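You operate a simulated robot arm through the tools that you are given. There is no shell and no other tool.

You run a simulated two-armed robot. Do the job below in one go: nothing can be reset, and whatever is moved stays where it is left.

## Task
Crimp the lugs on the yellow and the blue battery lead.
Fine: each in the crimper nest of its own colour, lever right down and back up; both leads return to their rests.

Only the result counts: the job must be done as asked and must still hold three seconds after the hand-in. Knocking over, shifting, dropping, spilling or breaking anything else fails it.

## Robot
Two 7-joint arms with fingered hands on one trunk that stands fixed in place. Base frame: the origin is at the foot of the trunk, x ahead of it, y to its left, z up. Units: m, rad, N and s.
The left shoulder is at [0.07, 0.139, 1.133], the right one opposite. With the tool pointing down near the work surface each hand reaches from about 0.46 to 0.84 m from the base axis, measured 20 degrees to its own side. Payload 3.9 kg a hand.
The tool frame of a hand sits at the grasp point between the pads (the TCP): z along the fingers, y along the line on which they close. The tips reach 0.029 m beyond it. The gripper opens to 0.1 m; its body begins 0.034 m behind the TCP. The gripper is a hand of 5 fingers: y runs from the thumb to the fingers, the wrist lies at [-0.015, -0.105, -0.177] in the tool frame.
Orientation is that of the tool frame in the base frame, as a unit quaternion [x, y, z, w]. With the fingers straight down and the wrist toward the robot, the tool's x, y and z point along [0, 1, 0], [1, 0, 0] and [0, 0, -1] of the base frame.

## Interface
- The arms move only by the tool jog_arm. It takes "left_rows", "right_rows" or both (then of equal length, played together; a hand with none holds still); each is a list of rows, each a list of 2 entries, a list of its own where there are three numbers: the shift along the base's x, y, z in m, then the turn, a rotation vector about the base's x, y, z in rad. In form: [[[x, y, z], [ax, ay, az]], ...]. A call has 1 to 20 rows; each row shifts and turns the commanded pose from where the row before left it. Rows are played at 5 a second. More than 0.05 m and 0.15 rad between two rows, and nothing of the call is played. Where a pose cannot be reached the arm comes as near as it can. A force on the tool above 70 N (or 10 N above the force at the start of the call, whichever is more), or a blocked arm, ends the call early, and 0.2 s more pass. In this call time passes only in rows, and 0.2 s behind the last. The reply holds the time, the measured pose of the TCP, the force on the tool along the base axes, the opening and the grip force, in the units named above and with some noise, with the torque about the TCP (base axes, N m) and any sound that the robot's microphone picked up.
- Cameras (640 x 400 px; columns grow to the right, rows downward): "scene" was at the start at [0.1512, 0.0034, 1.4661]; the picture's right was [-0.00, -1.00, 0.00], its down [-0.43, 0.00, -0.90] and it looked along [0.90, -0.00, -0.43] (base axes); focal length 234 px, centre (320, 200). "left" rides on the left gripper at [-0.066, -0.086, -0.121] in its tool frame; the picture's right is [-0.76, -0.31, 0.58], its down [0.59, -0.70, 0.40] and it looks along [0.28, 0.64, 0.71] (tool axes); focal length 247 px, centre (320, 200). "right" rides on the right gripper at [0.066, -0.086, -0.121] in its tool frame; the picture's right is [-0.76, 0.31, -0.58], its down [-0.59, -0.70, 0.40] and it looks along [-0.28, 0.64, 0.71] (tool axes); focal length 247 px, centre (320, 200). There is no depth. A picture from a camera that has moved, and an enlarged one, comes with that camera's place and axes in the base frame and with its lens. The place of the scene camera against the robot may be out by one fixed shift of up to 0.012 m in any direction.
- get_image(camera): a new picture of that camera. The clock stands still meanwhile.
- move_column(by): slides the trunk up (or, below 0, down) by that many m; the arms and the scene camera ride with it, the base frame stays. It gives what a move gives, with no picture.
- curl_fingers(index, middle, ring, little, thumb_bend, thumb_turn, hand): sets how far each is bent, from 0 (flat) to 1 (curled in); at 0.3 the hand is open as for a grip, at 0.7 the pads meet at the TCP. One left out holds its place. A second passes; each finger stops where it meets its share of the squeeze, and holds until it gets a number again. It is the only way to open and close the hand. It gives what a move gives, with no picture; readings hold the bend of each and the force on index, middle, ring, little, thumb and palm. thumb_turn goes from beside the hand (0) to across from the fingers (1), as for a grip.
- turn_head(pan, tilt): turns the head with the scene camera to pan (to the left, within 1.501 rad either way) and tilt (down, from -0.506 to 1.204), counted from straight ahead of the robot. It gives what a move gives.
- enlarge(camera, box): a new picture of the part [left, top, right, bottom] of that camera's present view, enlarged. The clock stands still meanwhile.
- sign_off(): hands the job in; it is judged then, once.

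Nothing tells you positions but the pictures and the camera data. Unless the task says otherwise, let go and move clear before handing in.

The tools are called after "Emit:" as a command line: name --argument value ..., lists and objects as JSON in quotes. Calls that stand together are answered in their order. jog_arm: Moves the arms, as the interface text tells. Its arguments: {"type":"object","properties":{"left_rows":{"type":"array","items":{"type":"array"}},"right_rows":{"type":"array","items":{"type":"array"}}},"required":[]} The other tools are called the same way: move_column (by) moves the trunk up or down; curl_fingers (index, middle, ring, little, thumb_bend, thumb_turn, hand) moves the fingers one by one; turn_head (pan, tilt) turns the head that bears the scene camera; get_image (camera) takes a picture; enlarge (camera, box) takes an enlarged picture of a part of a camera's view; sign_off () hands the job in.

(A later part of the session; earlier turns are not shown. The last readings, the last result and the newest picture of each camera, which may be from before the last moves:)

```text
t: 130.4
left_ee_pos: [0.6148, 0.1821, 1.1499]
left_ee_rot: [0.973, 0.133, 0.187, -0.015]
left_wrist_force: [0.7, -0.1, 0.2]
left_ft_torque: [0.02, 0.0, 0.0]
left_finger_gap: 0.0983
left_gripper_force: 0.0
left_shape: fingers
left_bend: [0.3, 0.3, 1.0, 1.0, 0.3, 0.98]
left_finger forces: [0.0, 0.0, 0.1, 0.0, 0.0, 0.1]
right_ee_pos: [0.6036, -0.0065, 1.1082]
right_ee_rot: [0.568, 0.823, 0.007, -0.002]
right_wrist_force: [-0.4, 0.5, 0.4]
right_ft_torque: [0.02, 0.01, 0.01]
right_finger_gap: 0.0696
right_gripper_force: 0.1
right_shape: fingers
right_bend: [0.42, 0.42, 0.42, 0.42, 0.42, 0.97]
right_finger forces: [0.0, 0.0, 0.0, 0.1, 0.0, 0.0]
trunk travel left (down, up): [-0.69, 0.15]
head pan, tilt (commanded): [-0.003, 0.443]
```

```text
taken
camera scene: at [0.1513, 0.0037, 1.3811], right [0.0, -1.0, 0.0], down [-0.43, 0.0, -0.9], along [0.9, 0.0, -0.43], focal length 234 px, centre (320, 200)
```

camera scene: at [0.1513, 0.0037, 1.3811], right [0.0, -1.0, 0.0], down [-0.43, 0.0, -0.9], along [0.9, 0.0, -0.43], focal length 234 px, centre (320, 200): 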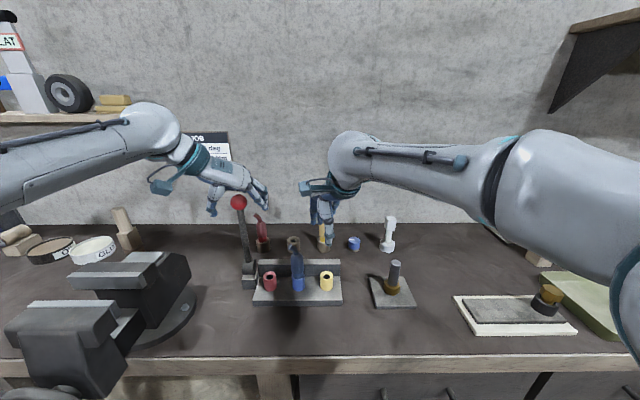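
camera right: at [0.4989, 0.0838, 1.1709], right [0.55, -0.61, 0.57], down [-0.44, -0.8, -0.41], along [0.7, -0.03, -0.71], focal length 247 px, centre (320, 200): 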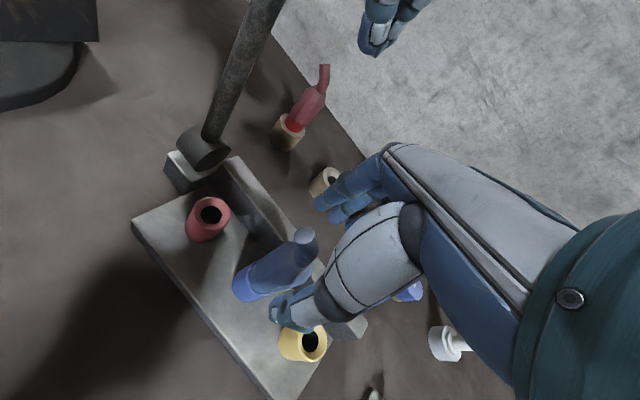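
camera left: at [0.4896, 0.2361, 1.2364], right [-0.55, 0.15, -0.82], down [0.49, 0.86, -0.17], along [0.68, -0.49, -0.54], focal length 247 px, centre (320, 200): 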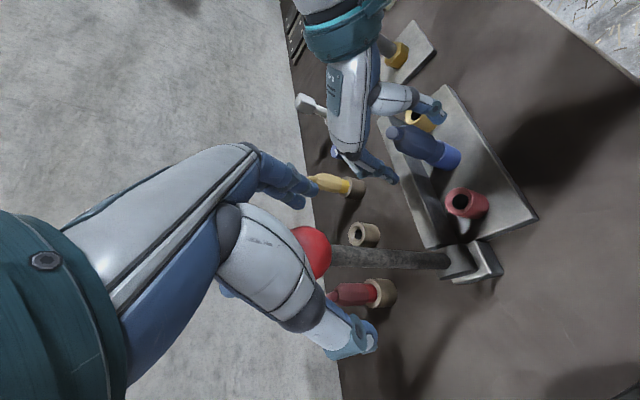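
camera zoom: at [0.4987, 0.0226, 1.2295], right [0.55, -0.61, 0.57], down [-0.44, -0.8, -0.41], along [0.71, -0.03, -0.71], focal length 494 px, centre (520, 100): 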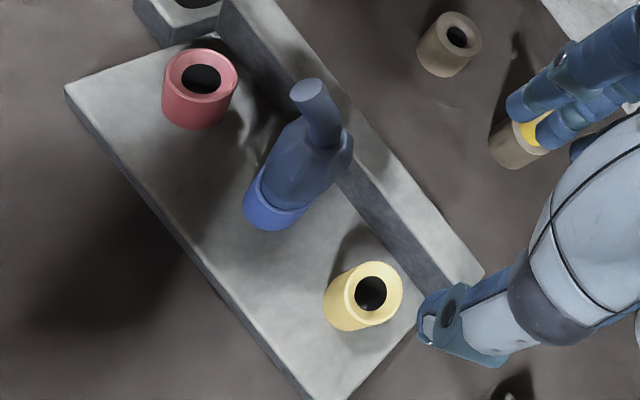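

The blue lead stands upright and fully in its nest. Now I'll close the left hand on the ball.

Emit:
curl_fingers --hand "left" --index 0.62 --middle 0.62 --thumb_bend 0.62

Emit:
curl_fingers --hand "left" --index 0.72 --middle 0.72 --thumb_bend 0.75

Emit:
enlarge --camera "scene" --box '[170, 150, 330, 250]'

Emit:
get_image --camera "left"

```text
t: 131.4
left_ee_pos: [0.6144, 0.1803, 1.1494]
left_ee_rot: [0.973, 0.133, 0.187, -0.015]
left_wrist_force: [-0.2, -0.7, 0.1]
left_ft_torque: [-0.01, 0.0, -0.03]
left_finger_gap: 0.0214
left_gripper_force: 0.2
left_shape: fingers
left_bend: [0.62, 0.61, 1.0, 1.0, 0.62, 0.98]
left_finger forces: [0.0, 0.6, 0.1, 0.0, 0.0, 0.0]
right_ee_pos: [0.6018, -0.0069, 1.1084]
right_ee_rot: [0.567, 0.823, 0.008, -0.002]
right_wrist_force: [-0.2, -0.5, 0.1]
right_ft_torque: [0.03, 0.01, 0.0]
right_finger_gap: 0.0695
right_gripper_force: 0.1
right_shape: fingers
right_bend: [0.42, 0.42, 0.42, 0.42, 0.42, 0.97]
right_finger forces: [0.1, 0.0, 0.0, 0.0, 0.0, 0.0]
trunk travel left (down, up): [-0.69, 0.15]
head pan, tilt (commanded): [-0.003, 0.443]
```

```text
t: 132.4
left_ee_pos: [0.6165, 0.1795, 1.149]
left_ee_rot: [0.974, 0.131, 0.186, -0.016]
left_wrist_force: [-1.7, -5.7, -6.6]
left_ft_torque: [-0.03, 0.04, -0.08]
left_finger_gap: 0.0066
left_gripper_force: 9.5
left_shape: fingers
left_bend: [0.71, 0.64, 1.0, 1.0, 0.67, 0.96]
left_finger forces: [5.7, 7.5, 0.0, 0.1, 7.0, 0.0]
right_ee_pos: [0.6035, -0.0079, 1.1075]
right_ee_rot: [0.567, 0.824, 0.007, -0.002]
right_wrist_force: [-0.8, 0.0, -0.2]
right_ft_torque: [0.02, -0.01, 0.0]
right_finger_gap: 0.0693
right_gripper_force: 0.0
right_shape: fingers
right_bend: [0.42, 0.42, 0.42, 0.42, 0.42, 0.97]
right_finger forces: [0.0, 0.1, 0.1, 0.0, 0.1, 0.0]
trunk travel left (down, up): [-0.69, 0.15]
head pan, tilt (commanded): [-0.003, 0.443]
```

```text
4.00 times, centred on (250, 200) of scene
camera zoom: at [0.152, 0.002, 1.381], right [0.0, -1.0, 0.0], down [-0.43, 0.0, -0.9], along [0.9, 0.0, -0.43], focal length 937 px, centre (600, 200)
```

zoom: 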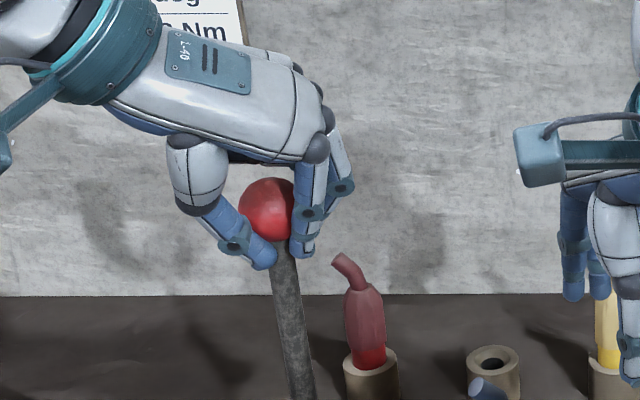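

```text
taken
camera left: at [0.4907, 0.2349, 1.2361], right [-0.55, 0.15, -0.82], down [0.49, 0.86, -0.17], along [0.68, -0.49, -0.55], focal length 247 px, centre (320, 200)
```

left: 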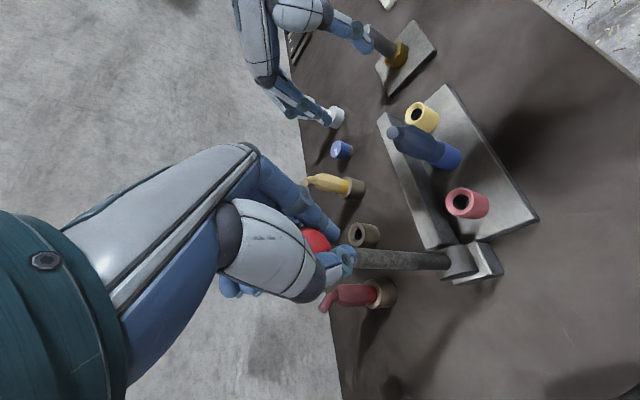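

A firm pinch again. I'll pull the lever along its arc, keeping the forward tilt this time so the fingertips hook behind the ball.

Emit:
jog_arm --left_rows '[[[-0.0095, 0, 0], [0, 0, 0]], [[-0.0103, 0, -0.0005], [0, 0, 0]], [[-0.0102, 0, -0.0008], [0, 0, 0]], [[-0.0101, 0, -0.0017], [0, 0, 0]], [[-0.0101, 0, -0.0022], [0, 0, 0]], [[-0.0099, 0, -0.0028], [0, 0, 0]], [[-0.0097, 0, -0.0033], [0, 0, 0]]]'

Emit:
enlarge --camera "scene" --box '[170, 160, 330, 260]'

```text
t: 134.0
left_ee_pos: [0.5483, 0.1795, 1.1381]
left_ee_rot: [0.973, 0.133, 0.186, -0.016]
left_wrist_force: [3.7, -6.9, -9.0]
left_ft_torque: [-0.08, -0.05, 0.0]
left_finger_gap: 0.0026
left_gripper_force: 9.5
left_shape: fingers
left_bend: [0.71, 0.63, 1.0, 1.0, 0.71, 0.96]
left_finger forces: [4.3, 7.9, 0.1, 0.1, 5.9, 0.0]
right_ee_pos: [0.6037, -0.0075, 1.1066]
right_ee_rot: [0.567, 0.824, 0.008, -0.003]
right_wrist_force: [-0.3, 0.3, 0.5]
right_ft_torque: [0.0, 0.0, -0.01]
right_finger_gap: 0.0694
right_gripper_force: 0.0
right_shape: fingers
right_bend: [0.42, 0.42, 0.42, 0.42, 0.42, 0.97]
right_finger forces: [0.1, 0.0, 0.1, 0.0, 0.1, 0.1]
trunk travel left (down, up): [-0.69, 0.15]
head pan, tilt (commanded): [-0.003, 0.443]
```

```text
4.00 times, centred on (250, 210) of scene
camera zoom: at [0.1538, 0.0021, 1.3808], right [0.0, -1.0, 0.0], down [-0.43, 0.0, -0.9], along [0.9, 0.0, -0.43], focal length 937 px, centre (600, 160)
```

zoom: 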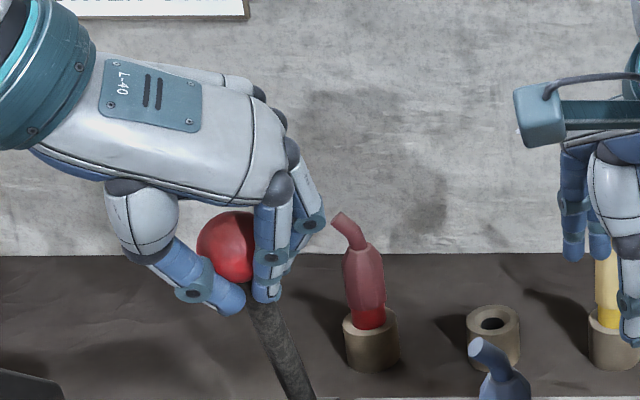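

The lever follows well; the hand is slightly high (pulling up 9 N), so I'll go a bit lower as I continue.

Emit:
jog_arm --left_rows '[[[-0.0094, 0, -0.0055], [0, 0, 0]], [[-0.0094, 0, -0.0055], [0, 0, 0]], [[-0.0088, 0, -0.006], [0, 0, 0]], [[-0.0088, 0, -0.006], [0, 0, 0]], [[-0.008, 0, -0.0065], [0, 0, 0]], [[-0.008, 0, -0.0065], [0, 0, 0]]]'

Emit:
enlarge --camera "scene" --box '[150, 170, 310, 270]'

Emit:
get_image --camera "right"

```text
t: 135.4
left_ee_pos: [0.4945, 0.1794, 1.1047]
left_ee_rot: [0.973, 0.132, 0.188, -0.015]
left_wrist_force: [4.4, -7.2, 3.9]
left_ft_torque: [0.0, -0.1, -0.06]
left_finger_gap: 0.0001
left_gripper_force: 5.4
left_shape: fingers
left_bend: [0.72, 0.65, 1.0, 1.0, 0.73, 0.97]
left_finger forces: [0.0, 5.7, 4.9, 0.0, 0.0, 0.0]
right_ee_pos: [0.6034, -0.0086, 1.108]
right_ee_rot: [0.567, 0.824, 0.008, -0.002]
right_wrist_force: [-0.5, -0.7, 0.0]
right_ft_torque: [0.0, 0.0, -0.01]
right_finger_gap: 0.0694
right_gripper_force: 0.0
right_shape: fingers
right_bend: [0.42, 0.42, 0.42, 0.42, 0.42, 0.97]
right_finger forces: [0.0, 0.0, 0.0, 0.0, 0.1, 0.0]
trunk travel left (down, up): [-0.69, 0.15]
head pan, tilt (commanded): [-0.003, 0.443]
```

```text
4.00 times, centred on (230, 220) of scene
camera zoom: at [0.152, 0.0015, 1.3812], right [0.0, -1.0, 0.0], down [-0.43, 0.0, -0.9], along [0.9, 0.0, -0.43], focal length 937 px, centre (680, 120)
```

zoom: 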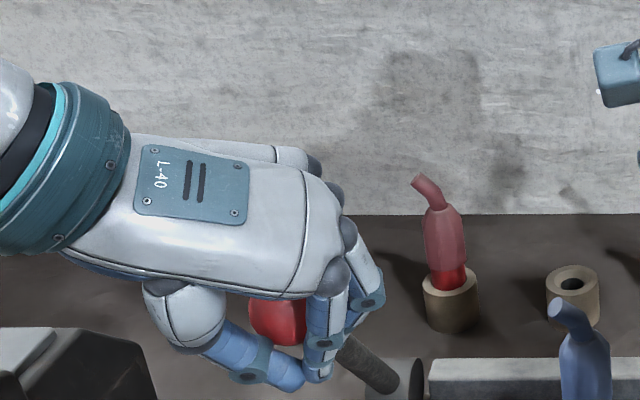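

```text
taken
camera right: at [0.4993, 0.0207, 1.2294], right [0.55, -0.61, 0.57], down [-0.44, -0.79, -0.41], along [0.7, -0.02, -0.71], focal length 247 px, centre (320, 200)
```

right: 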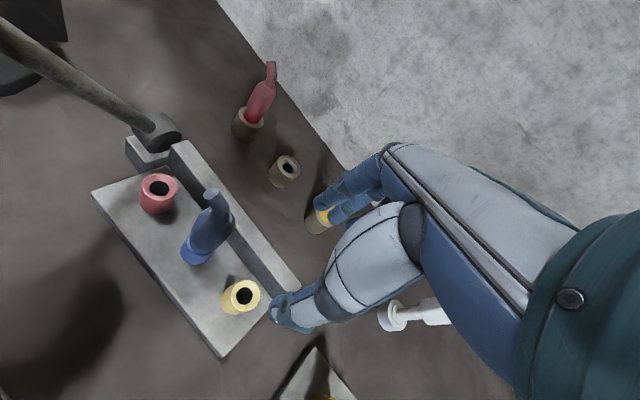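

Past 45°; the curled ring finger now presses the ball from behind and above. Continuing down along the arc.

Emit:
jog_arm --left_rows '[[[-0.0073, 0, -0.0075], [0, 0, 0]], [[-0.0073, 0, -0.0078], [0, 0, 0]], [[-0.0064, 0, -0.0085], [0, 0, 0]], [[-0.0064, 0, -0.0085], [0, 0, 0]]]'

Emit:
enlarge --camera "scene" --box '[130, 190, 290, 290]'

Emit:
get_image --camera "right"

```text
t: 136.4
left_ee_pos: [0.4632, 0.1781, 1.0717]
left_ee_rot: [0.973, 0.133, 0.189, -0.016]
left_wrist_force: [-5.6, -10.3, 12.8]
left_ft_torque: [0.08, -0.34, -0.2]
left_finger_gap: 0.0002
left_gripper_force: 10.6
left_shape: fingers
left_bend: [0.72, 0.66, 1.0, 1.0, 0.73, 0.97]
left_finger forces: [0.1, 6.3, 14.3, 0.0, 0.0, 0.0]
right_ee_pos: [0.6, -0.0092, 1.1088]
right_ee_rot: [0.567, 0.824, 0.009, 0.0]
right_wrist_force: [-0.3, 0.2, 1.2]
right_ft_torque: [-0.01, 0.0, -0.04]
right_finger_gap: 0.0696
right_gripper_force: 0.0
right_shape: fingers
right_bend: [0.42, 0.42, 0.42, 0.42, 0.42, 0.97]
right_finger forces: [0.0, 0.0, 0.1, 0.1, 0.0, 0.1]
trunk travel left (down, up): [-0.69, 0.15]
head pan, tilt (commanded): [-0.003, 0.443]
```

```text
4.00 times, centred on (210, 240) of scene
camera zoom: at [0.1484, 0.0002, 1.3815], right [0.0, -1.0, 0.0], down [-0.43, 0.0, -0.9], along [0.9, 0.0, -0.43], focal length 937 px, centre (760, 40)
```

zoom: 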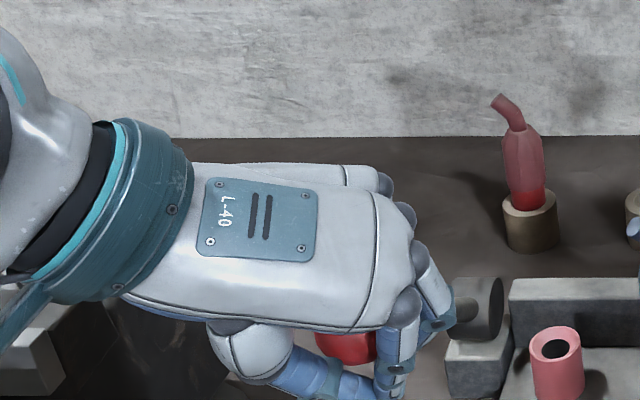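

```text
taken
camera right: at [0.4961, 0.0196, 1.2307], right [0.55, -0.61, 0.57], down [-0.44, -0.79, -0.42], along [0.71, -0.02, -0.71], focal length 247 px, centre (320, 200)
```

right: 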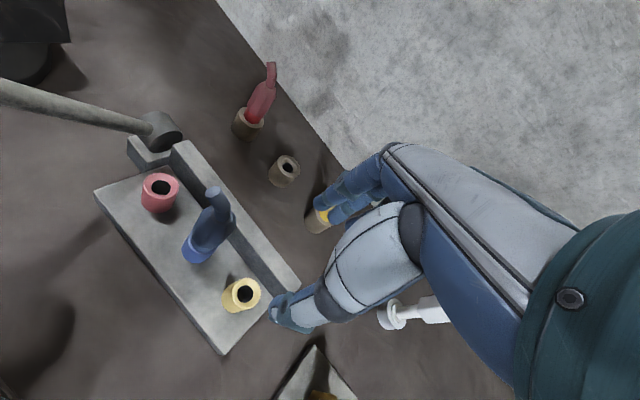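

The lever is going down at ~13 N. Continuing to its stop.

Emit:
jog_arm --left_rows '[[[-0.005, 0, -0.009], [0, 0, 0]], [[-0.004, 0, -0.009], [0, 0, 0]], [[-0.003, 0, -0.008], [0, 0, 0]]]'

Emit:
get_image --camera "right"

Emit:
enlarge --camera "scene" --box '[130, 200, 290, 300]'

```text
t: 137.2
left_ee_pos: [0.4523, 0.1789, 1.0465]
left_ee_rot: [0.973, 0.133, 0.19, -0.015]
left_wrist_force: [-5.4, -8.0, 10.2]
left_ft_torque: [0.03, -0.2, -0.06]
left_finger_gap: 0.0001
left_gripper_force: 11.8
left_shape: fingers
left_bend: [0.72, 0.66, 1.0, 1.0, 0.73, 0.96]
left_finger forces: [0.7, 5.0, 13.7, 0.0, 4.6, 0.1]
right_ee_pos: [0.6004, -0.0076, 1.1094]
right_ee_rot: [0.566, 0.824, 0.009, -0.001]
right_wrist_force: [0.2, -0.5, -0.4]
right_ft_torque: [0.01, 0.03, 0.02]
right_finger_gap: 0.0696
right_gripper_force: 0.0
right_shape: fingers
right_bend: [0.42, 0.42, 0.42, 0.42, 0.42, 0.97]
right_finger forces: [0.0, 0.0, 0.0, 0.0, 0.0, 0.0]
trunk travel left (down, up): [-0.69, 0.15]
head pan, tilt (commanded): [-0.003, 0.443]
```

```text
taken
camera right: at [0.4964, 0.0202, 1.2306], right [0.55, -0.61, 0.57], down [-0.44, -0.79, -0.42], along [0.71, -0.02, -0.71], focal length 247 px, centre (320, 200)
```

right: 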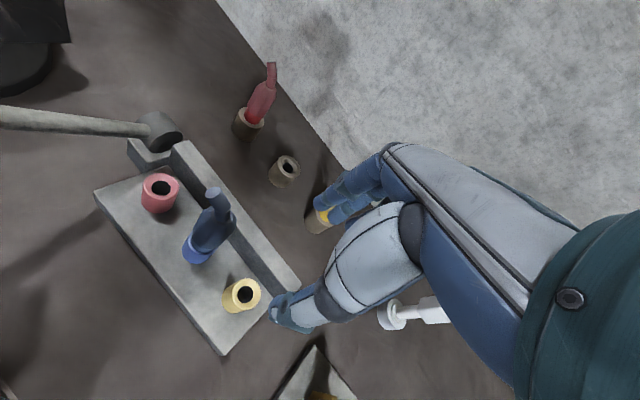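

```text
4.00 times, centred on (210, 250) of scene
camera zoom: at [0.1487, 0.0008, 1.3815], right [0.0, -1.0, 0.0], down [-0.43, 0.0, -0.9], along [0.9, 0.0, -0.43], focal length 937 px, centre (760, 0)
```

zoom: 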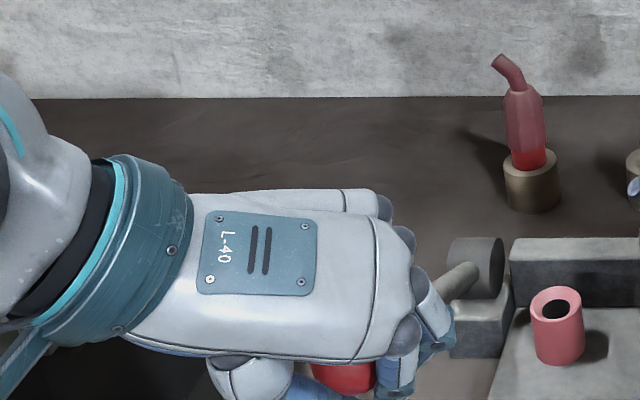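

Still moving at ~10 N. I'll keep pressing until it reaches the stop.

Emit:
jog_arm --left_rows '[[[-0.003, 0, -0.007], [0, 0, 0]], [[-0.003, 0, -0.007], [0, 0, 0]]]'

Emit:
get_image --camera "right"

Emit:
enlarge --camera "scene" --box '[130, 200, 290, 300]'

```text
t: 137.8
left_ee_pos: [0.4487, 0.1752, 1.0431]
left_ee_rot: [0.97, 0.136, 0.199, -0.01]
left_wrist_force: [27.4, -12.1, 62.4]
left_ft_torque: [0.44, -0.29, -0.18]
left_finger_gap: 0.0002
left_gripper_force: 36.3
left_shape: fingers
left_bend: [0.72, 0.71, 1.0, 1.0, 0.73, 0.97]
left_finger forces: [0.0, 2.1, 68.8, 0.0, 1.7, 0.0]
right_ee_pos: [0.6017, -0.012, 1.1085]
right_ee_rot: [0.567, 0.824, 0.01, -0.002]
right_wrist_force: [-0.3, -0.1, -0.8]
right_ft_torque: [0.0, 0.02, 0.01]
right_finger_gap: 0.0696
right_gripper_force: 0.1
right_shape: fingers
right_bend: [0.42, 0.42, 0.42, 0.42, 0.42, 0.97]
right_finger forces: [0.0, 0.1, 0.1, 0.0, 0.0, 0.1]
trunk travel left (down, up): [-0.69, 0.15]
head pan, tilt (commanded): [-0.003, 0.443]
```

```text
taken
camera right: at [0.4976, 0.0173, 1.231], right [0.55, -0.61, 0.57], down [-0.44, -0.79, -0.42], along [0.71, -0.02, -0.71], focal length 247 px, centre (320, 200)
```

right: 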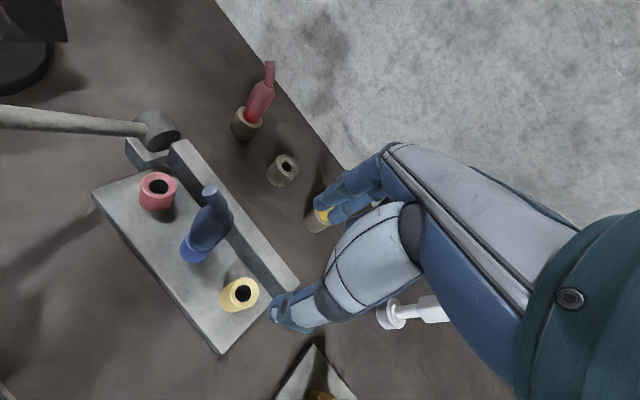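

```text
4.00 times, centred on (210, 250) of scene
camera zoom: at [0.1501, -0.0023, 1.3822], right [0.0, -1.0, 0.0], down [-0.43, 0.01, -0.9], along [0.9, 0.0, -0.43], focal length 937 px, centre (760, 0)
```

zoom: 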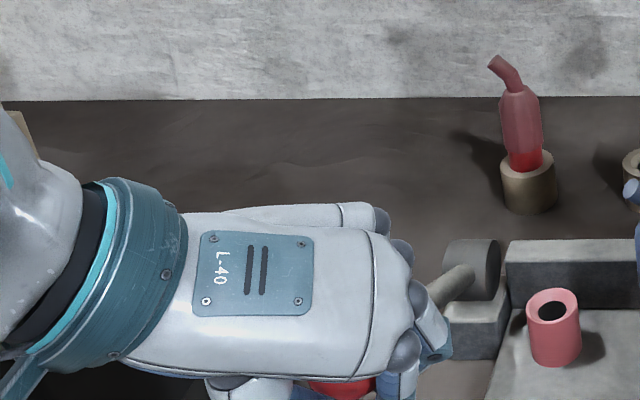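

Over 60 N at the stop: the lever is right down again. Now I'll bring it back up along the arc; the closed thumb and fingers lie under the ball.

Emit:
jog_arm --left_rows '[[[0.003, 0, 0.009], [0, 0, 0]], [[0.003, 0, 0.009], [0, 0, 0]], [[0.005, 0, 0.009], [0, 0, 0]], [[0.0056, 0, 0.0087], [0, 0, 0]], [[0.006, 0, 0.0083], [0, 0, 0]], [[0.0067, 0, 0.0079], [0, 0, 0]]]'

Emit:
get_image --camera "right"

Emit:
enlarge --camera "scene" --box '[130, 180, 290, 280]'

```text
t: 139.2
left_ee_pos: [0.4766, 0.1794, 1.0813]
left_ee_rot: [0.973, 0.132, 0.187, -0.015]
left_wrist_force: [-3.0, -6.9, -2.0]
left_ft_torque: [0.07, 0.13, -0.13]
left_finger_gap: 0.0
left_gripper_force: 8.0
left_shape: fingers
left_bend: [0.72, 0.66, 1.0, 1.0, 0.74, 0.96]
left_finger forces: [0.6, 7.6, 5.3, 0.0, 2.8, 0.0]
right_ee_pos: [0.6017, -0.008, 1.1081]
right_ee_rot: [0.567, 0.824, 0.009, -0.001]
right_wrist_force: [-0.1, 0.2, 0.7]
right_ft_torque: [0.0, 0.02, 0.02]
right_finger_gap: 0.0694
right_gripper_force: 0.1
right_shape: fingers
right_bend: [0.42, 0.42, 0.42, 0.42, 0.42, 0.97]
right_finger forces: [0.0, 0.0, 0.1, 0.1, 0.0, 0.0]
trunk travel left (down, up): [-0.69, 0.15]
head pan, tilt (commanded): [-0.003, 0.443]
```

```text
taken
camera right: at [0.4982, 0.0208, 1.2297], right [0.55, -0.61, 0.57], down [-0.44, -0.79, -0.41], along [0.71, -0.02, -0.71], focal length 247 px, centre (320, 200)
```

right: 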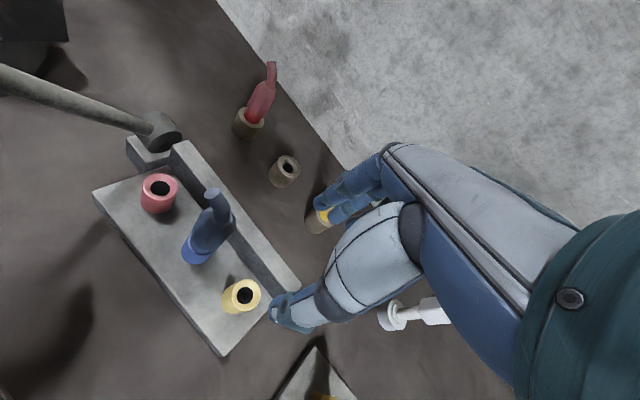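

```text
4.00 times, centred on (210, 230) of scene
camera zoom: at [0.1507, 0.0015, 1.3811], right [0.0, -1.0, 0.0], down [-0.43, 0.0, -0.9], along [0.9, 0.0, -0.43], focal length 937 px, centre (760, 80)
```

zoom: 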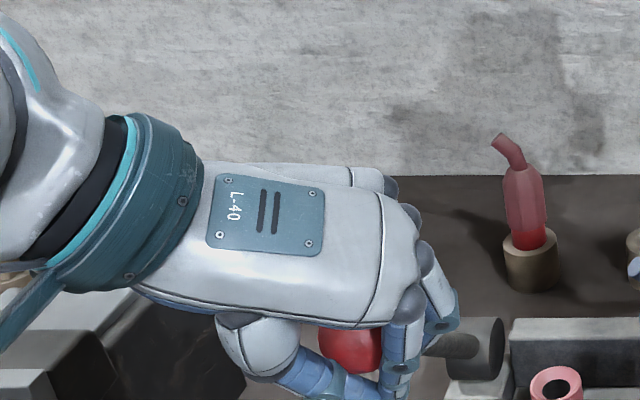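

The lever rises with the hand. Continuing back toward upright.

Emit:
jog_arm --left_rows '[[[0.008, 0, 0.0088], [0, 0, 0]], [[0.0093, 0, 0.0085], [0, 0, 0]], [[0.0079, 0, 0.0066], [0, 0, 0]], [[0.0082, 0, 0.006], [0, 0, 0]], [[0.0087, 0, 0.0057], [0, 0, 0]], [[0.0089, 0, 0.005], [0, 0, 0]], [[0.0093, 0, 0.0045], [0, 0, 0]]]'

Emit:
enlarge --camera "scene" --box '[150, 170, 310, 270]'

Emit:
get_image --camera "right"

```text
t: 140.8
left_ee_pos: [0.5368, 0.1779, 1.1279]
left_ee_rot: [0.973, 0.132, 0.187, -0.014]
left_wrist_force: [-0.7, -6.0, -3.7]
left_ft_torque: [-0.03, 0.13, -0.13]
left_finger_gap: 0.0
left_gripper_force: 6.0
left_shape: fingers
left_bend: [0.72, 0.66, 1.0, 1.0, 0.73, 0.97]
left_finger forces: [0.1, 8.0, 2.8, 0.1, 0.3, 0.0]
right_ee_pos: [0.6023, -0.0081, 1.108]
right_ee_rot: [0.567, 0.823, 0.008, -0.002]
right_wrist_force: [0.1, -0.2, 0.4]
right_ft_torque: [-0.01, 0.01, 0.02]
right_finger_gap: 0.0692
right_gripper_force: 0.0
right_shape: fingers
right_bend: [0.42, 0.42, 0.42, 0.42, 0.42, 0.97]
right_finger forces: [0.0, 0.0, 0.0, 0.0, 0.1, 0.0]
trunk travel left (down, up): [-0.69, 0.15]
head pan, tilt (commanded): [-0.003, 0.443]
```

```text
4.00 times, centred on (230, 220) of scene
camera zoom: at [0.1519, 0.0018, 1.381], right [0.0, -1.0, 0.0], down [-0.43, 0.0, -0.9], along [0.9, 0.0, -0.43], focal length 937 px, centre (680, 120)
```

zoom: 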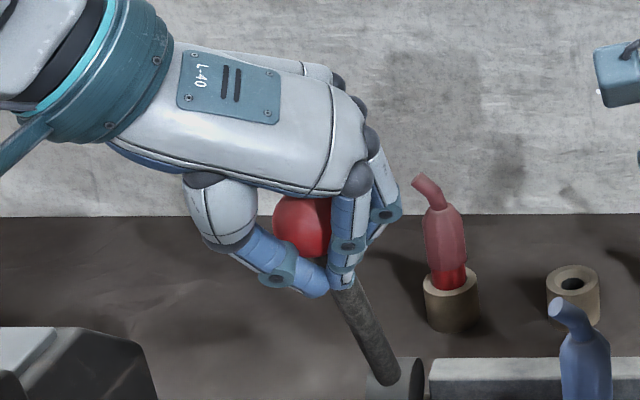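

```text
taken
camera right: at [0.4992, 0.021, 1.2293], right [0.55, -0.61, 0.57], down [-0.44, -0.79, -0.41], along [0.7, -0.02, -0.71], focal length 247 px, centre (320, 200)
```

right: 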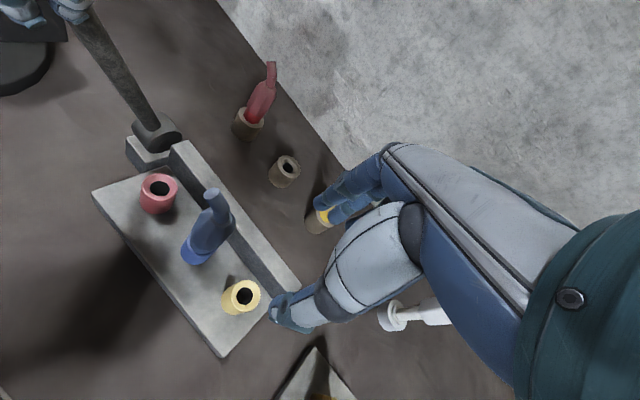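

Lever at about 25°. Continuing to upright and on to the back stop.

Emit:
jog_arm --left_rows '[[[0.0095, 0, 0.004], [0, 0, 0]], [[0.0097, 0, 0.0034], [0, 0, 0]], [[0.0099, 0, 0.0027], [0, 0, 0]], [[0.0101, 0, 0.0023], [0, 0, 0]], [[0.0101, 0, 0.0016], [0, 0, 0]], [[0.0103, 0, 0.0009], [0, 0, 0]], [[0.0102, 0, 0.0004], [0, 0, 0]]]'

Emit:
enlarge --camera "scene" --box '[170, 150, 330, 250]'

```text
t: 142.4
left_ee_pos: [0.6065, 0.1782, 1.1434]
left_ee_rot: [0.973, 0.133, 0.187, -0.016]
left_wrist_force: [-1.7, -6.1, -2.0]
left_ft_torque: [0.02, 0.1, -0.12]
left_finger_gap: 0.0
left_gripper_force: 3.8
left_shape: fingers
left_bend: [0.72, 0.66, 1.0, 1.0, 0.73, 0.97]
left_finger forces: [0.1, 6.6, 1.6, 0.0, 0.0, 0.1]
right_ee_pos: [0.6031, -0.0082, 1.1095]
right_ee_rot: [0.567, 0.824, 0.008, -0.002]
right_wrist_force: [-0.3, 0.7, -0.3]
right_ft_torque: [-0.01, -0.01, -0.02]
right_finger_gap: 0.0695
right_gripper_force: 0.1
right_shape: fingers
right_bend: [0.42, 0.42, 0.42, 0.42, 0.42, 0.97]
right_finger forces: [0.0, 0.0, 0.1, 0.0, 0.0, 0.0]
trunk travel left (down, up): [-0.69, 0.15]
head pan, tilt (commanded): [-0.003, 0.443]
```

```text
4.00 times, centred on (250, 200) of scene
camera zoom: at [0.1516, 0.0018, 1.3811], right [0.0, -1.0, 0.0], down [-0.43, 0.0, -0.9], along [0.9, 0.0, -0.43], focal length 937 px, centre (600, 200)
```

zoom: 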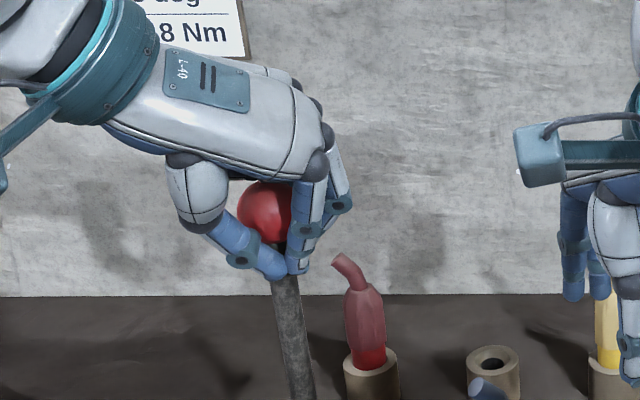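

Almost at the original position. A last push to the back stop.

Emit:
jog_arm --left_rows '[[[0.005, 0, 0.0], [0, 0, 0]], [[0.005, 0, 0.0], [0, 0, 0]]]'

Emit:
enlarge --camera "scene" --box '[170, 150, 330, 250]'

```text
t: 143.0
left_ee_pos: [0.6154, 0.1778, 1.1435]
left_ee_rot: [0.973, 0.132, 0.188, -0.015]
left_wrist_force: [-9.2, -5.9, -2.3]
left_ft_torque: [0.05, 0.11, -0.09]
left_finger_gap: 0.0001
left_gripper_force: 4.8
left_shape: fingers
left_bend: [0.72, 0.66, 1.0, 1.0, 0.74, 0.95]
left_finger forces: [0.3, 5.6, 0.0, 0.0, 3.9, 0.0]
right_ee_pos: [0.6, -0.0079, 1.1082]
right_ee_rot: [0.567, 0.824, 0.008, -0.001]
right_wrist_force: [0.2, 0.2, 0.0]
right_ft_torque: [0.03, 0.0, 0.01]
right_finger_gap: 0.0695
right_gripper_force: 0.0
right_shape: fingers
right_bend: [0.42, 0.42, 0.42, 0.42, 0.42, 0.97]
right_finger forces: [0.1, 0.0, 0.1, 0.1, 0.1, 0.1]
trunk travel left (down, up): [-0.69, 0.15]
head pan, tilt (commanded): [-0.003, 0.443]
```

```text
4.00 times, centred on (250, 200) of scene
camera zoom: at [0.1491, 0.0021, 1.3814], right [0.0, -1.0, 0.0], down [-0.43, 0.0, -0.9], along [0.9, 0.0, -0.43], focal length 937 px, centre (600, 200)
```

zoom: 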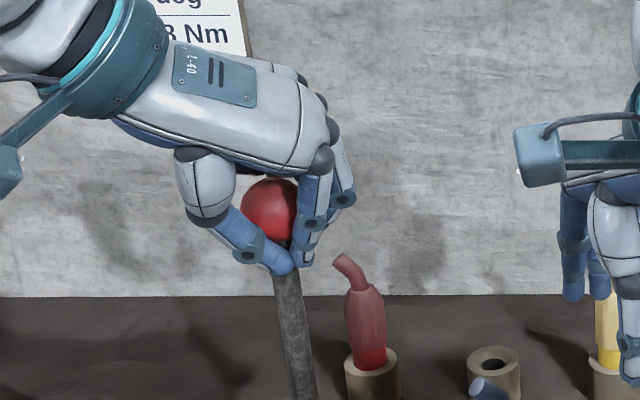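

The lever is against its back stop (9 N) at its starting position. Releasing and backing the left hand away along its approach path.

Emit:
curl_fingers --hand "left" --index 0.3 --middle 0.3 --thumb_bend 0.3

Emit:
jog_arm --left_rows '[[[-0.0087, -0.0018, 0.0236], [0, 0, 0]], [[-0.0087, -0.0018, 0.0236], [0, 0, 0]], [[-0.0087, -0.0018, 0.0236], [0, 0, 0]], [[-0.0087, -0.0018, 0.0236], [0, 0, 0]], [[-0.03, 0.015, 0.01], [0, 0, 0]], [[-0.03, 0.02, 0.01], [0, 0, 0]], [[-0.03, 0.02, 0.01], [0, 0, 0]]]'

Emit:
get_image --camera "scene"

Emit:
get_image --camera "right"

Emit:
get_image --camera "left"

```text
t: 144.0
left_ee_pos: [0.6175, 0.1799, 1.143]
left_ee_rot: [0.973, 0.133, 0.187, -0.014]
left_wrist_force: [-0.7, -0.2, 0.0]
left_ft_torque: [-0.03, 0.0, 0.0]
left_finger_gap: 0.0985
left_gripper_force: 0.1
left_shape: fingers
left_bend: [0.3, 0.3, 1.0, 1.0, 0.3, 0.97]
left_finger forces: [0.0, 0.1, 0.0, 0.0, 0.0, 0.0]
right_ee_pos: [0.6024, -0.0071, 1.1082]
right_ee_rot: [0.567, 0.824, 0.007, -0.001]
right_wrist_force: [-0.1, -0.2, -0.1]
right_ft_torque: [-0.04, 0.0, 0.01]
right_finger_gap: 0.0697
right_gripper_force: 0.2
right_shape: fingers
right_bend: [0.42, 0.42, 0.42, 0.42, 0.42, 0.97]
right_finger forces: [0.0, 0.0, 0.0, 0.1, 0.0, 0.1]
trunk travel left (down, up): [-0.69, 0.15]
head pan, tilt (commanded): [-0.003, 0.443]
```

```text
t: 145.6
left_ee_pos: [0.4898, 0.2301, 1.2681]
left_ee_rot: [0.973, 0.133, 0.187, -0.014]
left_wrist_force: [-0.4, 1.4, 0.2]
left_ft_torque: [0.01, 0.0, -0.01]
left_finger_gap: 0.0985
left_gripper_force: 0.0
left_shape: fingers
left_bend: [0.3, 0.3, 1.0, 1.0, 0.3, 0.98]
left_finger forces: [0.0, 0.1, 0.0, 0.0, 0.0, 0.0]
right_ee_pos: [0.6022, -0.0044, 1.1089]
right_ee_rot: [0.567, 0.824, 0.006, -0.001]
right_wrist_force: [-0.8, 0.7, 0.4]
right_ft_torque: [0.02, -0.03, 0.0]
right_finger_gap: 0.0695
right_gripper_force: 0.0
right_shape: fingers
right_bend: [0.42, 0.42, 0.42, 0.42, 0.42, 0.97]
right_finger forces: [0.0, 0.0, 0.0, 0.0, 0.1, 0.1]
trunk travel left (down, up): [-0.69, 0.15]
head pan, tilt (commanded): [-0.003, 0.443]
```

```text
taken
camera scene: at [0.1505, 0.0055, 1.3812], right [0.0, -1.0, 0.0], down [-0.43, 0.0, -0.9], along [0.9, 0.0, -0.43], focal length 234 px, centre (320, 200)
```

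scene: 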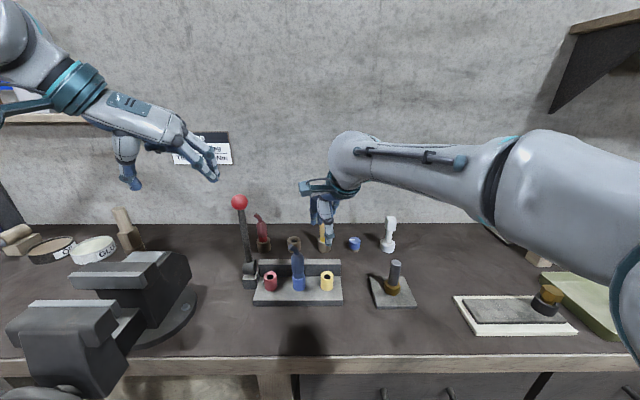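

```text
taken
camera right: at [0.498, 0.0244, 1.2298], right [0.55, -0.6, 0.57], down [-0.44, -0.8, -0.41], along [0.71, -0.03, -0.71], focal length 247 px, centre (320, 200)
```

right: 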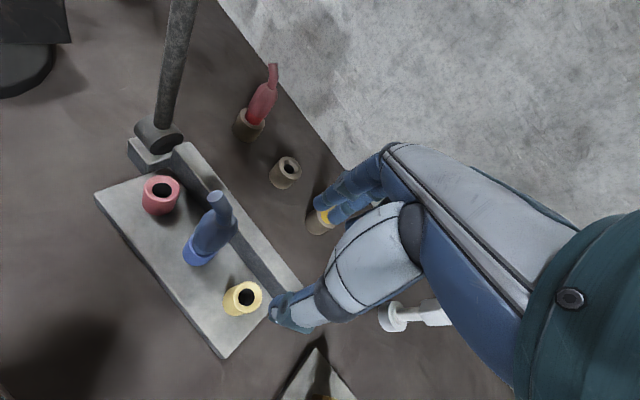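

```text
taken
camera left: at [0.364, 0.2858, 1.3545], right [-0.55, 0.15, -0.82], down [0.49, 0.86, -0.17], along [0.68, -0.49, -0.54], focal length 247 px, centre (320, 200)
```

left: 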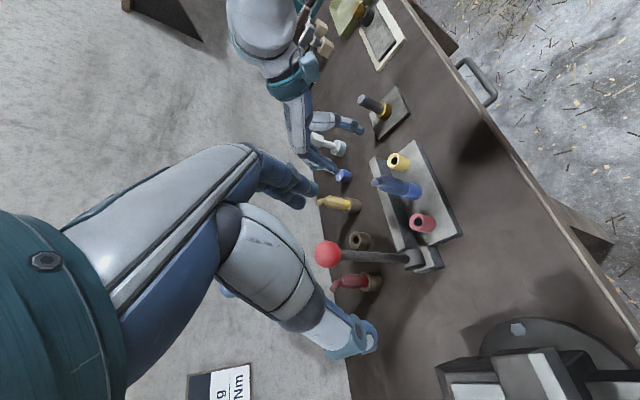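

Lever upright, blue lead standing in its nest, presumably crimped. The left arm has the better reach to the blue rest, so it will carry blue back. First I'll clear the right hand away to the right and open the left hand fully.

Emit:
jog_arm --right_rows '[[[0, -0.02, 0.01], [0, 0, 0]], [[0, -0.025, 0.01], [0, 0, 0]], [[0, -0.03, 0.01], [0, 0, 0]], [[-0.01, -0.03, 0.01], [0, 0, 0]], [[-0.01, -0.03, 0.01], [0, 0, 0]], [[-0.01, -0.03, 0], [0, 0, 0]], [[-0.01, -0.03, 0], [0, 0, 0]]]'

Emit:
curl_fingers --hand "left" --index 0.3 --middle 0.3 --ring 0.3 --little 0.3 --thumb_bend 0.3

Emit:
jog_arm --left_rows '[[[-0.005, 0, 0.005], [-0.034, 0.1237, 0]], [[-0.005, 0, 0.005], [-0.034, 0.1237, 0]], [[-0.005, 0, 0.005], [-0.034, 0.1237, 0]], [[-0.005, 0, 0], [0, 0, 0.14]], [[-0.005, 0, 0], [0, 0, 0.14]], [[0, 0, 0], [0, 0, 0.14]], [[0, 0, 0], [0, 0, 0.14]], [[0, 0, 0], [0, 0, 0.14]], [[0, 0, 0], [0, 0, 0.14]], [[0, 0, 0], [0, 0, 0.14]], [[0, 0, 0], [0, 0, 0.14]], [[0, 0, 0], [0, 0, 0.14]], [[0, 0, 0], [0, 0, 0.14]], [[0, 0, 0], [0, 0, 0]]]'

Emit:
get_image --camera "scene"

Emit:
get_image --camera "left"

```text
t: 147.2
left_ee_pos: [0.4905, 0.2247, 1.2683]
left_ee_rot: [0.973, 0.133, 0.188, -0.016]
left_wrist_force: [0.0, -1.3, 1.1]
left_ft_torque: [0.0, -0.03, -0.02]
left_finger_gap: 0.0983
left_gripper_force: 0.1
left_shape: fingers
left_bend: [0.3, 0.3, 1.0, 1.0, 0.3, 0.98]
left_finger forces: [0.1, 0.0, 0.0, 0.0, 0.1, 0.1]
right_ee_pos: [0.5621, -0.2052, 1.1587]
right_ee_rot: [0.567, 0.824, 0.008, -0.001]
right_wrist_force: [-0.5, 0.6, -0.5]
right_ft_torque: [0.0, 0.02, 0.0]
right_finger_gap: 0.0698
right_gripper_force: 0.1
right_shape: fingers
right_bend: [0.42, 0.42, 0.42, 0.42, 0.42, 0.97]
right_finger forces: [0.1, 0.0, 0.0, 0.1, 0.0, 0.1]
trunk travel left (down, up): [-0.69, 0.15]
head pan, tilt (commanded): [-0.003, 0.443]
```

```text
t: 148.2
left_ee_pos: [0.4916, 0.227, 1.268]
left_ee_rot: [0.973, 0.132, 0.187, -0.015]
left_wrist_force: [0.6, -0.1, -0.2]
left_ft_torque: [-0.02, 0.0, 0.02]
left_finger_gap: 0.0981
left_gripper_force: 0.0
left_shape: fingers
left_bend: [0.3, 0.3, 0.3, 0.3, 0.3, 0.98]
left_finger forces: [0.0, 0.0, 0.1, 0.0, 0.0, 0.0]
right_ee_pos: [0.5639, -0.2023, 1.1579]
right_ee_rot: [0.567, 0.823, 0.007, -0.001]
right_wrist_force: [0.0, 0.7, 0.1]
right_ft_torque: [0.02, -0.03, 0.0]
right_finger_gap: 0.0697
right_gripper_force: 0.1
right_shape: fingers
right_bend: [0.42, 0.42, 0.42, 0.42, 0.42, 0.97]
right_finger forces: [0.1, 0.0, 0.1, 0.1, 0.0, 0.0]
trunk travel left (down, up): [-0.69, 0.15]
head pan, tilt (commanded): [-0.003, 0.443]
```

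```text
t: 151.2
left_ee_pos: [0.4687, 0.2283, 1.2826]
left_ee_rot: [0.669, 0.743, 0.006, 0.011]
left_wrist_force: [-0.8, -0.5, 0.2]
left_ft_torque: [0.02, -0.01, -0.01]
left_finger_gap: 0.0987
left_gripper_force: 0.2
left_shape: fingers
left_bend: [0.3, 0.3, 0.3, 0.3, 0.3, 0.98]
left_finger forces: [0.0, 0.0, 0.1, 0.0, 0.0, 0.0]
right_ee_pos: [0.5617, -0.2027, 1.1574]
right_ee_rot: [0.567, 0.824, 0.007, -0.002]
right_wrist_force: [0.4, 0.6, 0.1]
right_ft_torque: [0.0, 0.01, 0.01]
right_finger_gap: 0.0698
right_gripper_force: 0.1
right_shape: fingers
right_bend: [0.42, 0.42, 0.42, 0.42, 0.42, 0.97]
right_finger forces: [0.0, 0.0, 0.0, 0.0, 0.0, 0.0]
trunk travel left (down, up): [-0.69, 0.15]
head pan, tilt (commanded): [-0.003, 0.443]
```

```text
taken
camera scene: at [0.1512, 0.0038, 1.3811], right [0.0, -1.0, 0.0], down [-0.43, 0.0, -0.9], along [0.9, 0.0, -0.43], focal length 234 px, centre (320, 200)
```

scene: 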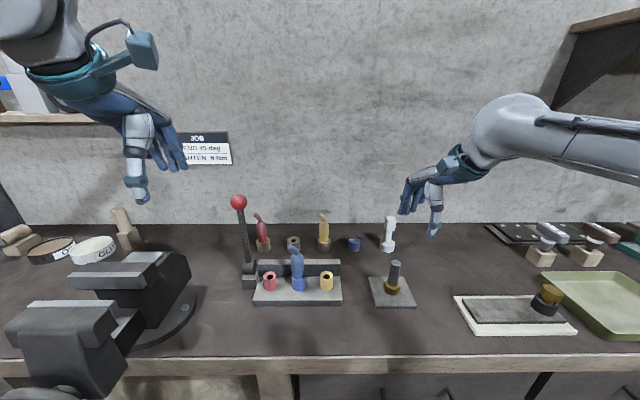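

```text
taken
camera left: at [0.3862, 0.1539, 1.4026], right [-0.21, -0.79, -0.58], down [-0.75, 0.51, -0.42], along [0.62, 0.34, -0.7], focal length 247 px, centre (320, 200)
```

left: 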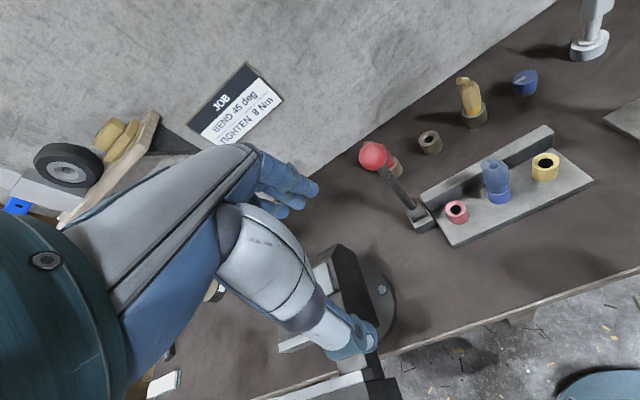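

All objects are in place and I have a clear view. I'll tilt the left hand forward and bring it round, on the robot side of the lever, to above the blue lead.

Emit:
jog_arm --left_rows '[[[0, -0.01, 0], [0.014, -0.1395, 0]], [[0, -0.01, 0], [0.014, -0.1395, 0]], [[-0.003, -0.026, -0.013], [0, 0, 0]], [[-0.003, -0.026, -0.013], [0, 0, 0]], [[-0.003, -0.026, -0.013], [0, 0, 0]], [[-0.003, -0.026, -0.013], [0, 0, 0]], [[-0.003, -0.026, -0.013], [0, 0, 0]], [[-0.003, -0.024, -0.013], [0, 0, 0]], [[0, 0, 0], [0, 0, 0]]]'

Emit:
get_image --camera "left"

Emit:
get_image --camera "scene"

```text
t: 153.2
left_ee_pos: [0.4478, 0.0529, 1.2048]
left_ee_rot: [0.662, 0.735, 0.108, 0.104]
left_wrist_force: [-0.5, 0.0, 0.1]
left_ft_torque: [-0.01, -0.01, 0.01]
left_finger_gap: 0.0986
left_gripper_force: 0.2
left_shape: fingers
left_bend: [0.3, 0.3, 0.3, 0.3, 0.3, 0.98]
left_finger forces: [0.1, 0.0, 0.0, 0.0, 0.0, 0.1]
right_ee_pos: [0.5628, -0.2014, 1.1575]
right_ee_rot: [0.567, 0.823, 0.007, -0.001]
right_wrist_force: [0.4, 0.7, 0.1]
right_ft_torque: [-0.02, -0.04, -0.02]
right_finger_gap: 0.0696
right_gripper_force: 0.1
right_shape: fingers
right_bend: [0.42, 0.42, 0.42, 0.42, 0.42, 0.97]
right_finger forces: [0.0, 0.0, 0.1, 0.0, 0.0, 0.0]
trunk travel left (down, up): [-0.69, 0.15]
head pan, tilt (commanded): [-0.003, 0.443]
```

```text
taken
camera left: at [0.3369, -0.0238, 1.2954], right [-0.04, -0.77, -0.63], down [-0.61, 0.52, -0.59], along [0.79, 0.36, -0.49], focal length 247 px, centre (320, 200)
```

left: 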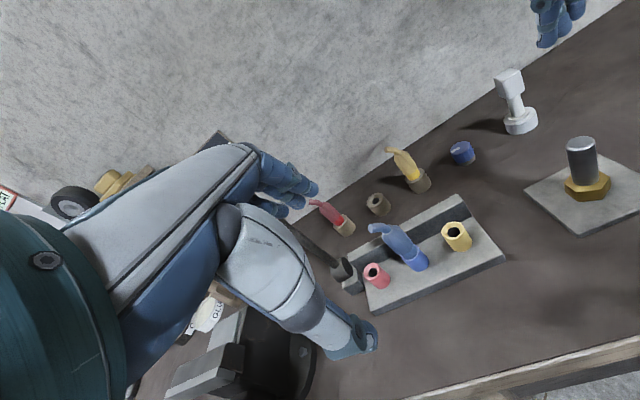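

```text
taken
camera scene: at [0.1512, 0.0043, 1.3811], right [0.0, -1.0, 0.0], down [-0.43, 0.0, -0.9], along [0.9, 0.0, -0.43], focal length 234 px, centre (320, 200)
```

scene: 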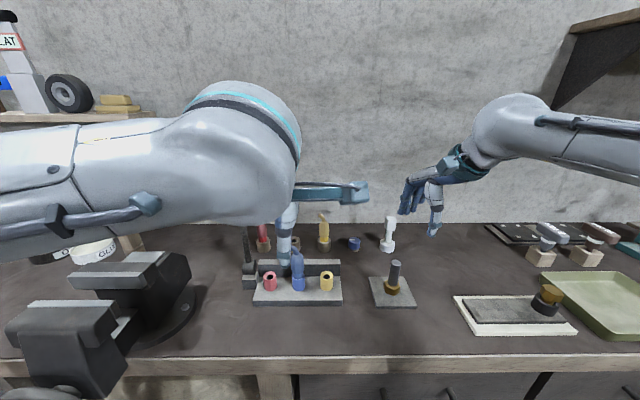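

The left hand is oriented and in front of the crimper. I'll move it forward over the blue lead, still high.

Emit:
jog_arm --left_rows '[[[0.022, 0, -0.01], [0, 0, 0]], [[0.022, 0, -0.01], [0, 0, 0]], [[0.022, 0, -0.01], [0, 0, 0]], [[0.022, 0, -0.01], [0, 0, 0]], [[0.022, 0.001, -0.01], [0, 0, 0]], [[0.02, 0.001, -0.005], [0, 0, 0]], [[0, 0, 0], [0, 0, 0]]]'

Emit:
get_image --camera "left"

Emit:
enlarge --camera "scene" --box '[230, 200, 350, 310]'

Emit:
get_image --camera "right"

```text
t: 154.8
left_ee_pos: [0.5785, 0.0562, 1.1497]
left_ee_rot: [0.662, 0.734, 0.108, 0.103]
left_wrist_force: [0.6, -0.2, 1.3]
left_ft_torque: [0.0, -0.04, 0.02]
left_finger_gap: 0.0986
left_gripper_force: 0.0
left_shape: fingers
left_bend: [0.3, 0.3, 0.3, 0.3, 0.3, 0.98]
left_finger forces: [0.0, 0.0, 0.0, 0.0, 0.1, 0.0]
right_ee_pos: [0.5634, -0.2025, 1.1587]
right_ee_rot: [0.567, 0.824, 0.007, -0.002]
right_wrist_force: [-1.1, -0.3, -0.9]
right_ft_torque: [0.0, 0.01, 0.02]
right_finger_gap: 0.0693
right_gripper_force: 0.0
right_shape: fingers
right_bend: [0.42, 0.42, 0.42, 0.42, 0.42, 0.97]
right_finger forces: [0.1, 0.1, 0.1, 0.1, 0.0, 0.0]
trunk travel left (down, up): [-0.69, 0.15]
head pan, tilt (commanded): [-0.003, 0.443]
```

```text
taken
camera left: at [0.4675, -0.021, 1.2397], right [-0.04, -0.77, -0.64], down [-0.61, 0.52, -0.59], along [0.79, 0.36, -0.49], focal length 247 px, centre (320, 200)
```

left: 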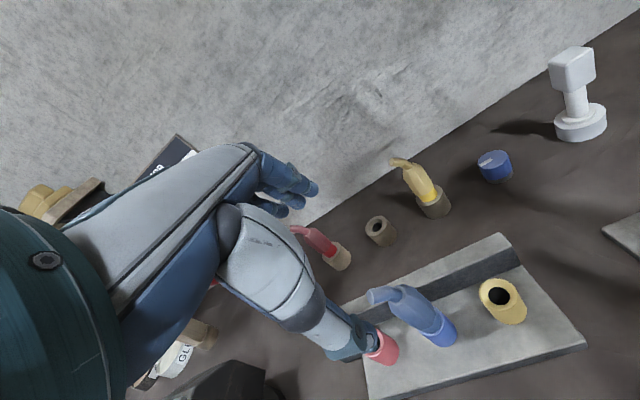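

```text
3.64 times, centred on (290, 255) of scene
camera zoom: at [0.1508, 0.0038, 1.3812], right [0.0, -1.0, 0.0], down [-0.43, 0.0, -0.9], along [0.9, 0.0, -0.43], focal length 852 px, centre (429, 0)
```

zoom: 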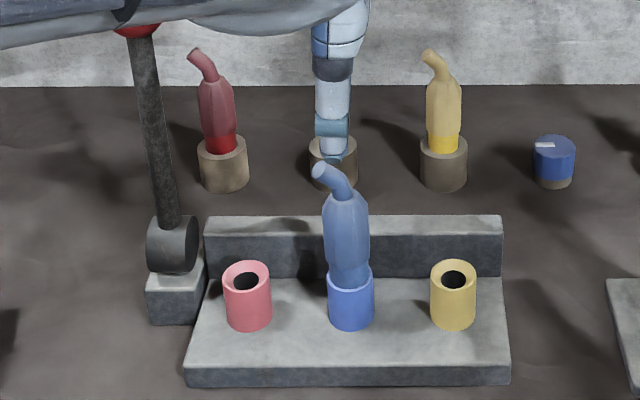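

```text
taken
camera right: at [0.4587, -0.1726, 1.2798], right [0.55, -0.61, 0.57], down [-0.44, -0.8, -0.41], along [0.71, -0.03, -0.71], focal length 247 px, centre (320, 200)
```

right: 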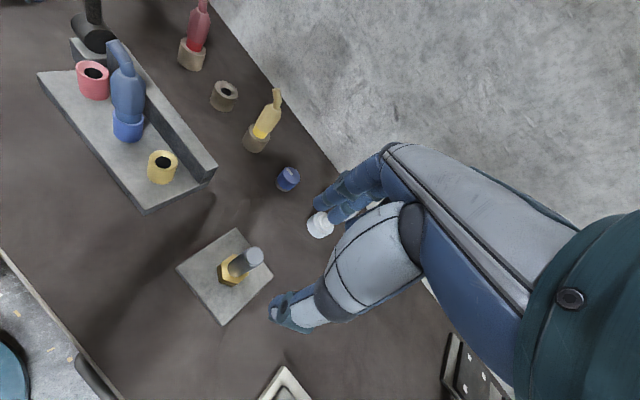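

I have a clear view of the blue lead in its nest. I'll zoom in with the left camera to measure it relative to the hand.

Emit:
enlarge --camera "left" --box '[350, 260, 470, 360]'

Emit:
enlarge --camera "right" --box '[60, 20, 220, 200]'

Emit:
enlarge --camera "scene" --box '[270, 235, 330, 295]'

```text
4.00 times, centred on (410, 310) of left
camera zoom: at [0.4675, -0.021, 1.2397], right [-0.04, -0.77, -0.64], down [-0.61, 0.52, -0.59], along [0.79, 0.36, -0.49], focal length 988 px, centre (-40, -240)
```

zoom: 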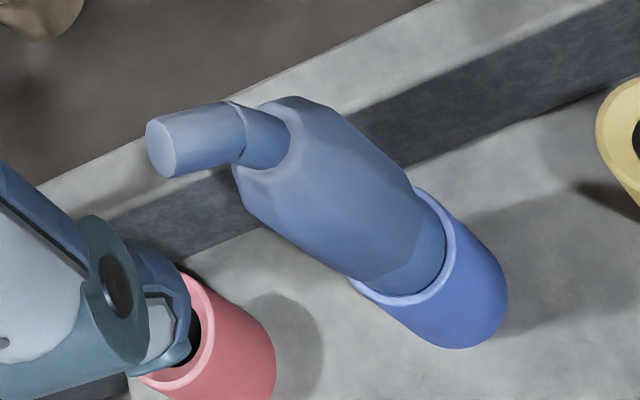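

```text
2.22 times, centred on (140, 110) of right
camera zoom: at [0.4587, -0.1726, 1.2798], right [0.55, -0.61, 0.57], down [-0.44, -0.8, -0.41], along [0.71, -0.03, -0.71], focal length 549 px, centre (720, 400)
```

zoom: 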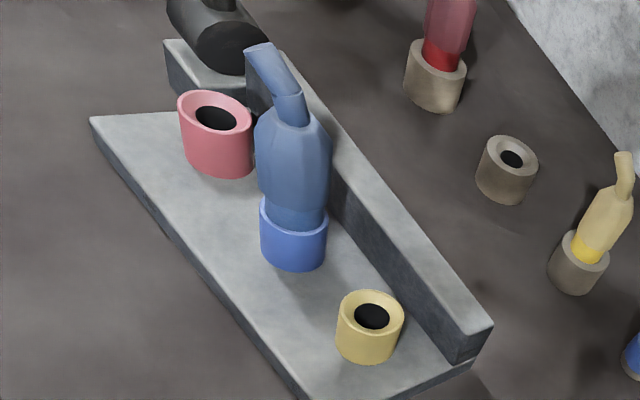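

```text
6.67 times, centred on (300, 265) of scene
camera zoom: at [0.1508, 0.0038, 1.3812], right [0.0, -1.0, 0.0], down [-0.43, 0.0, -0.9], along [0.9, 0.0, -0.43], focal length 1562 px, centre (453, -233)
```

zoom: 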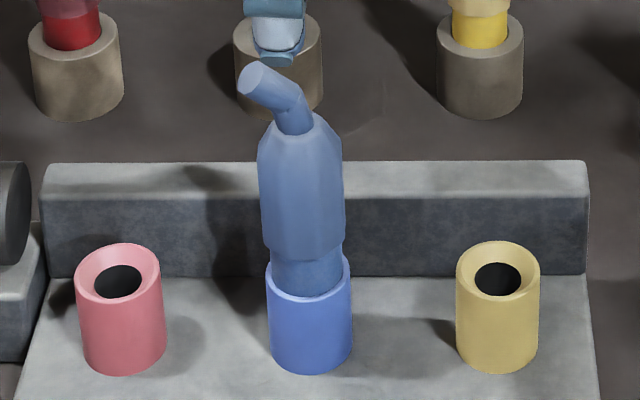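

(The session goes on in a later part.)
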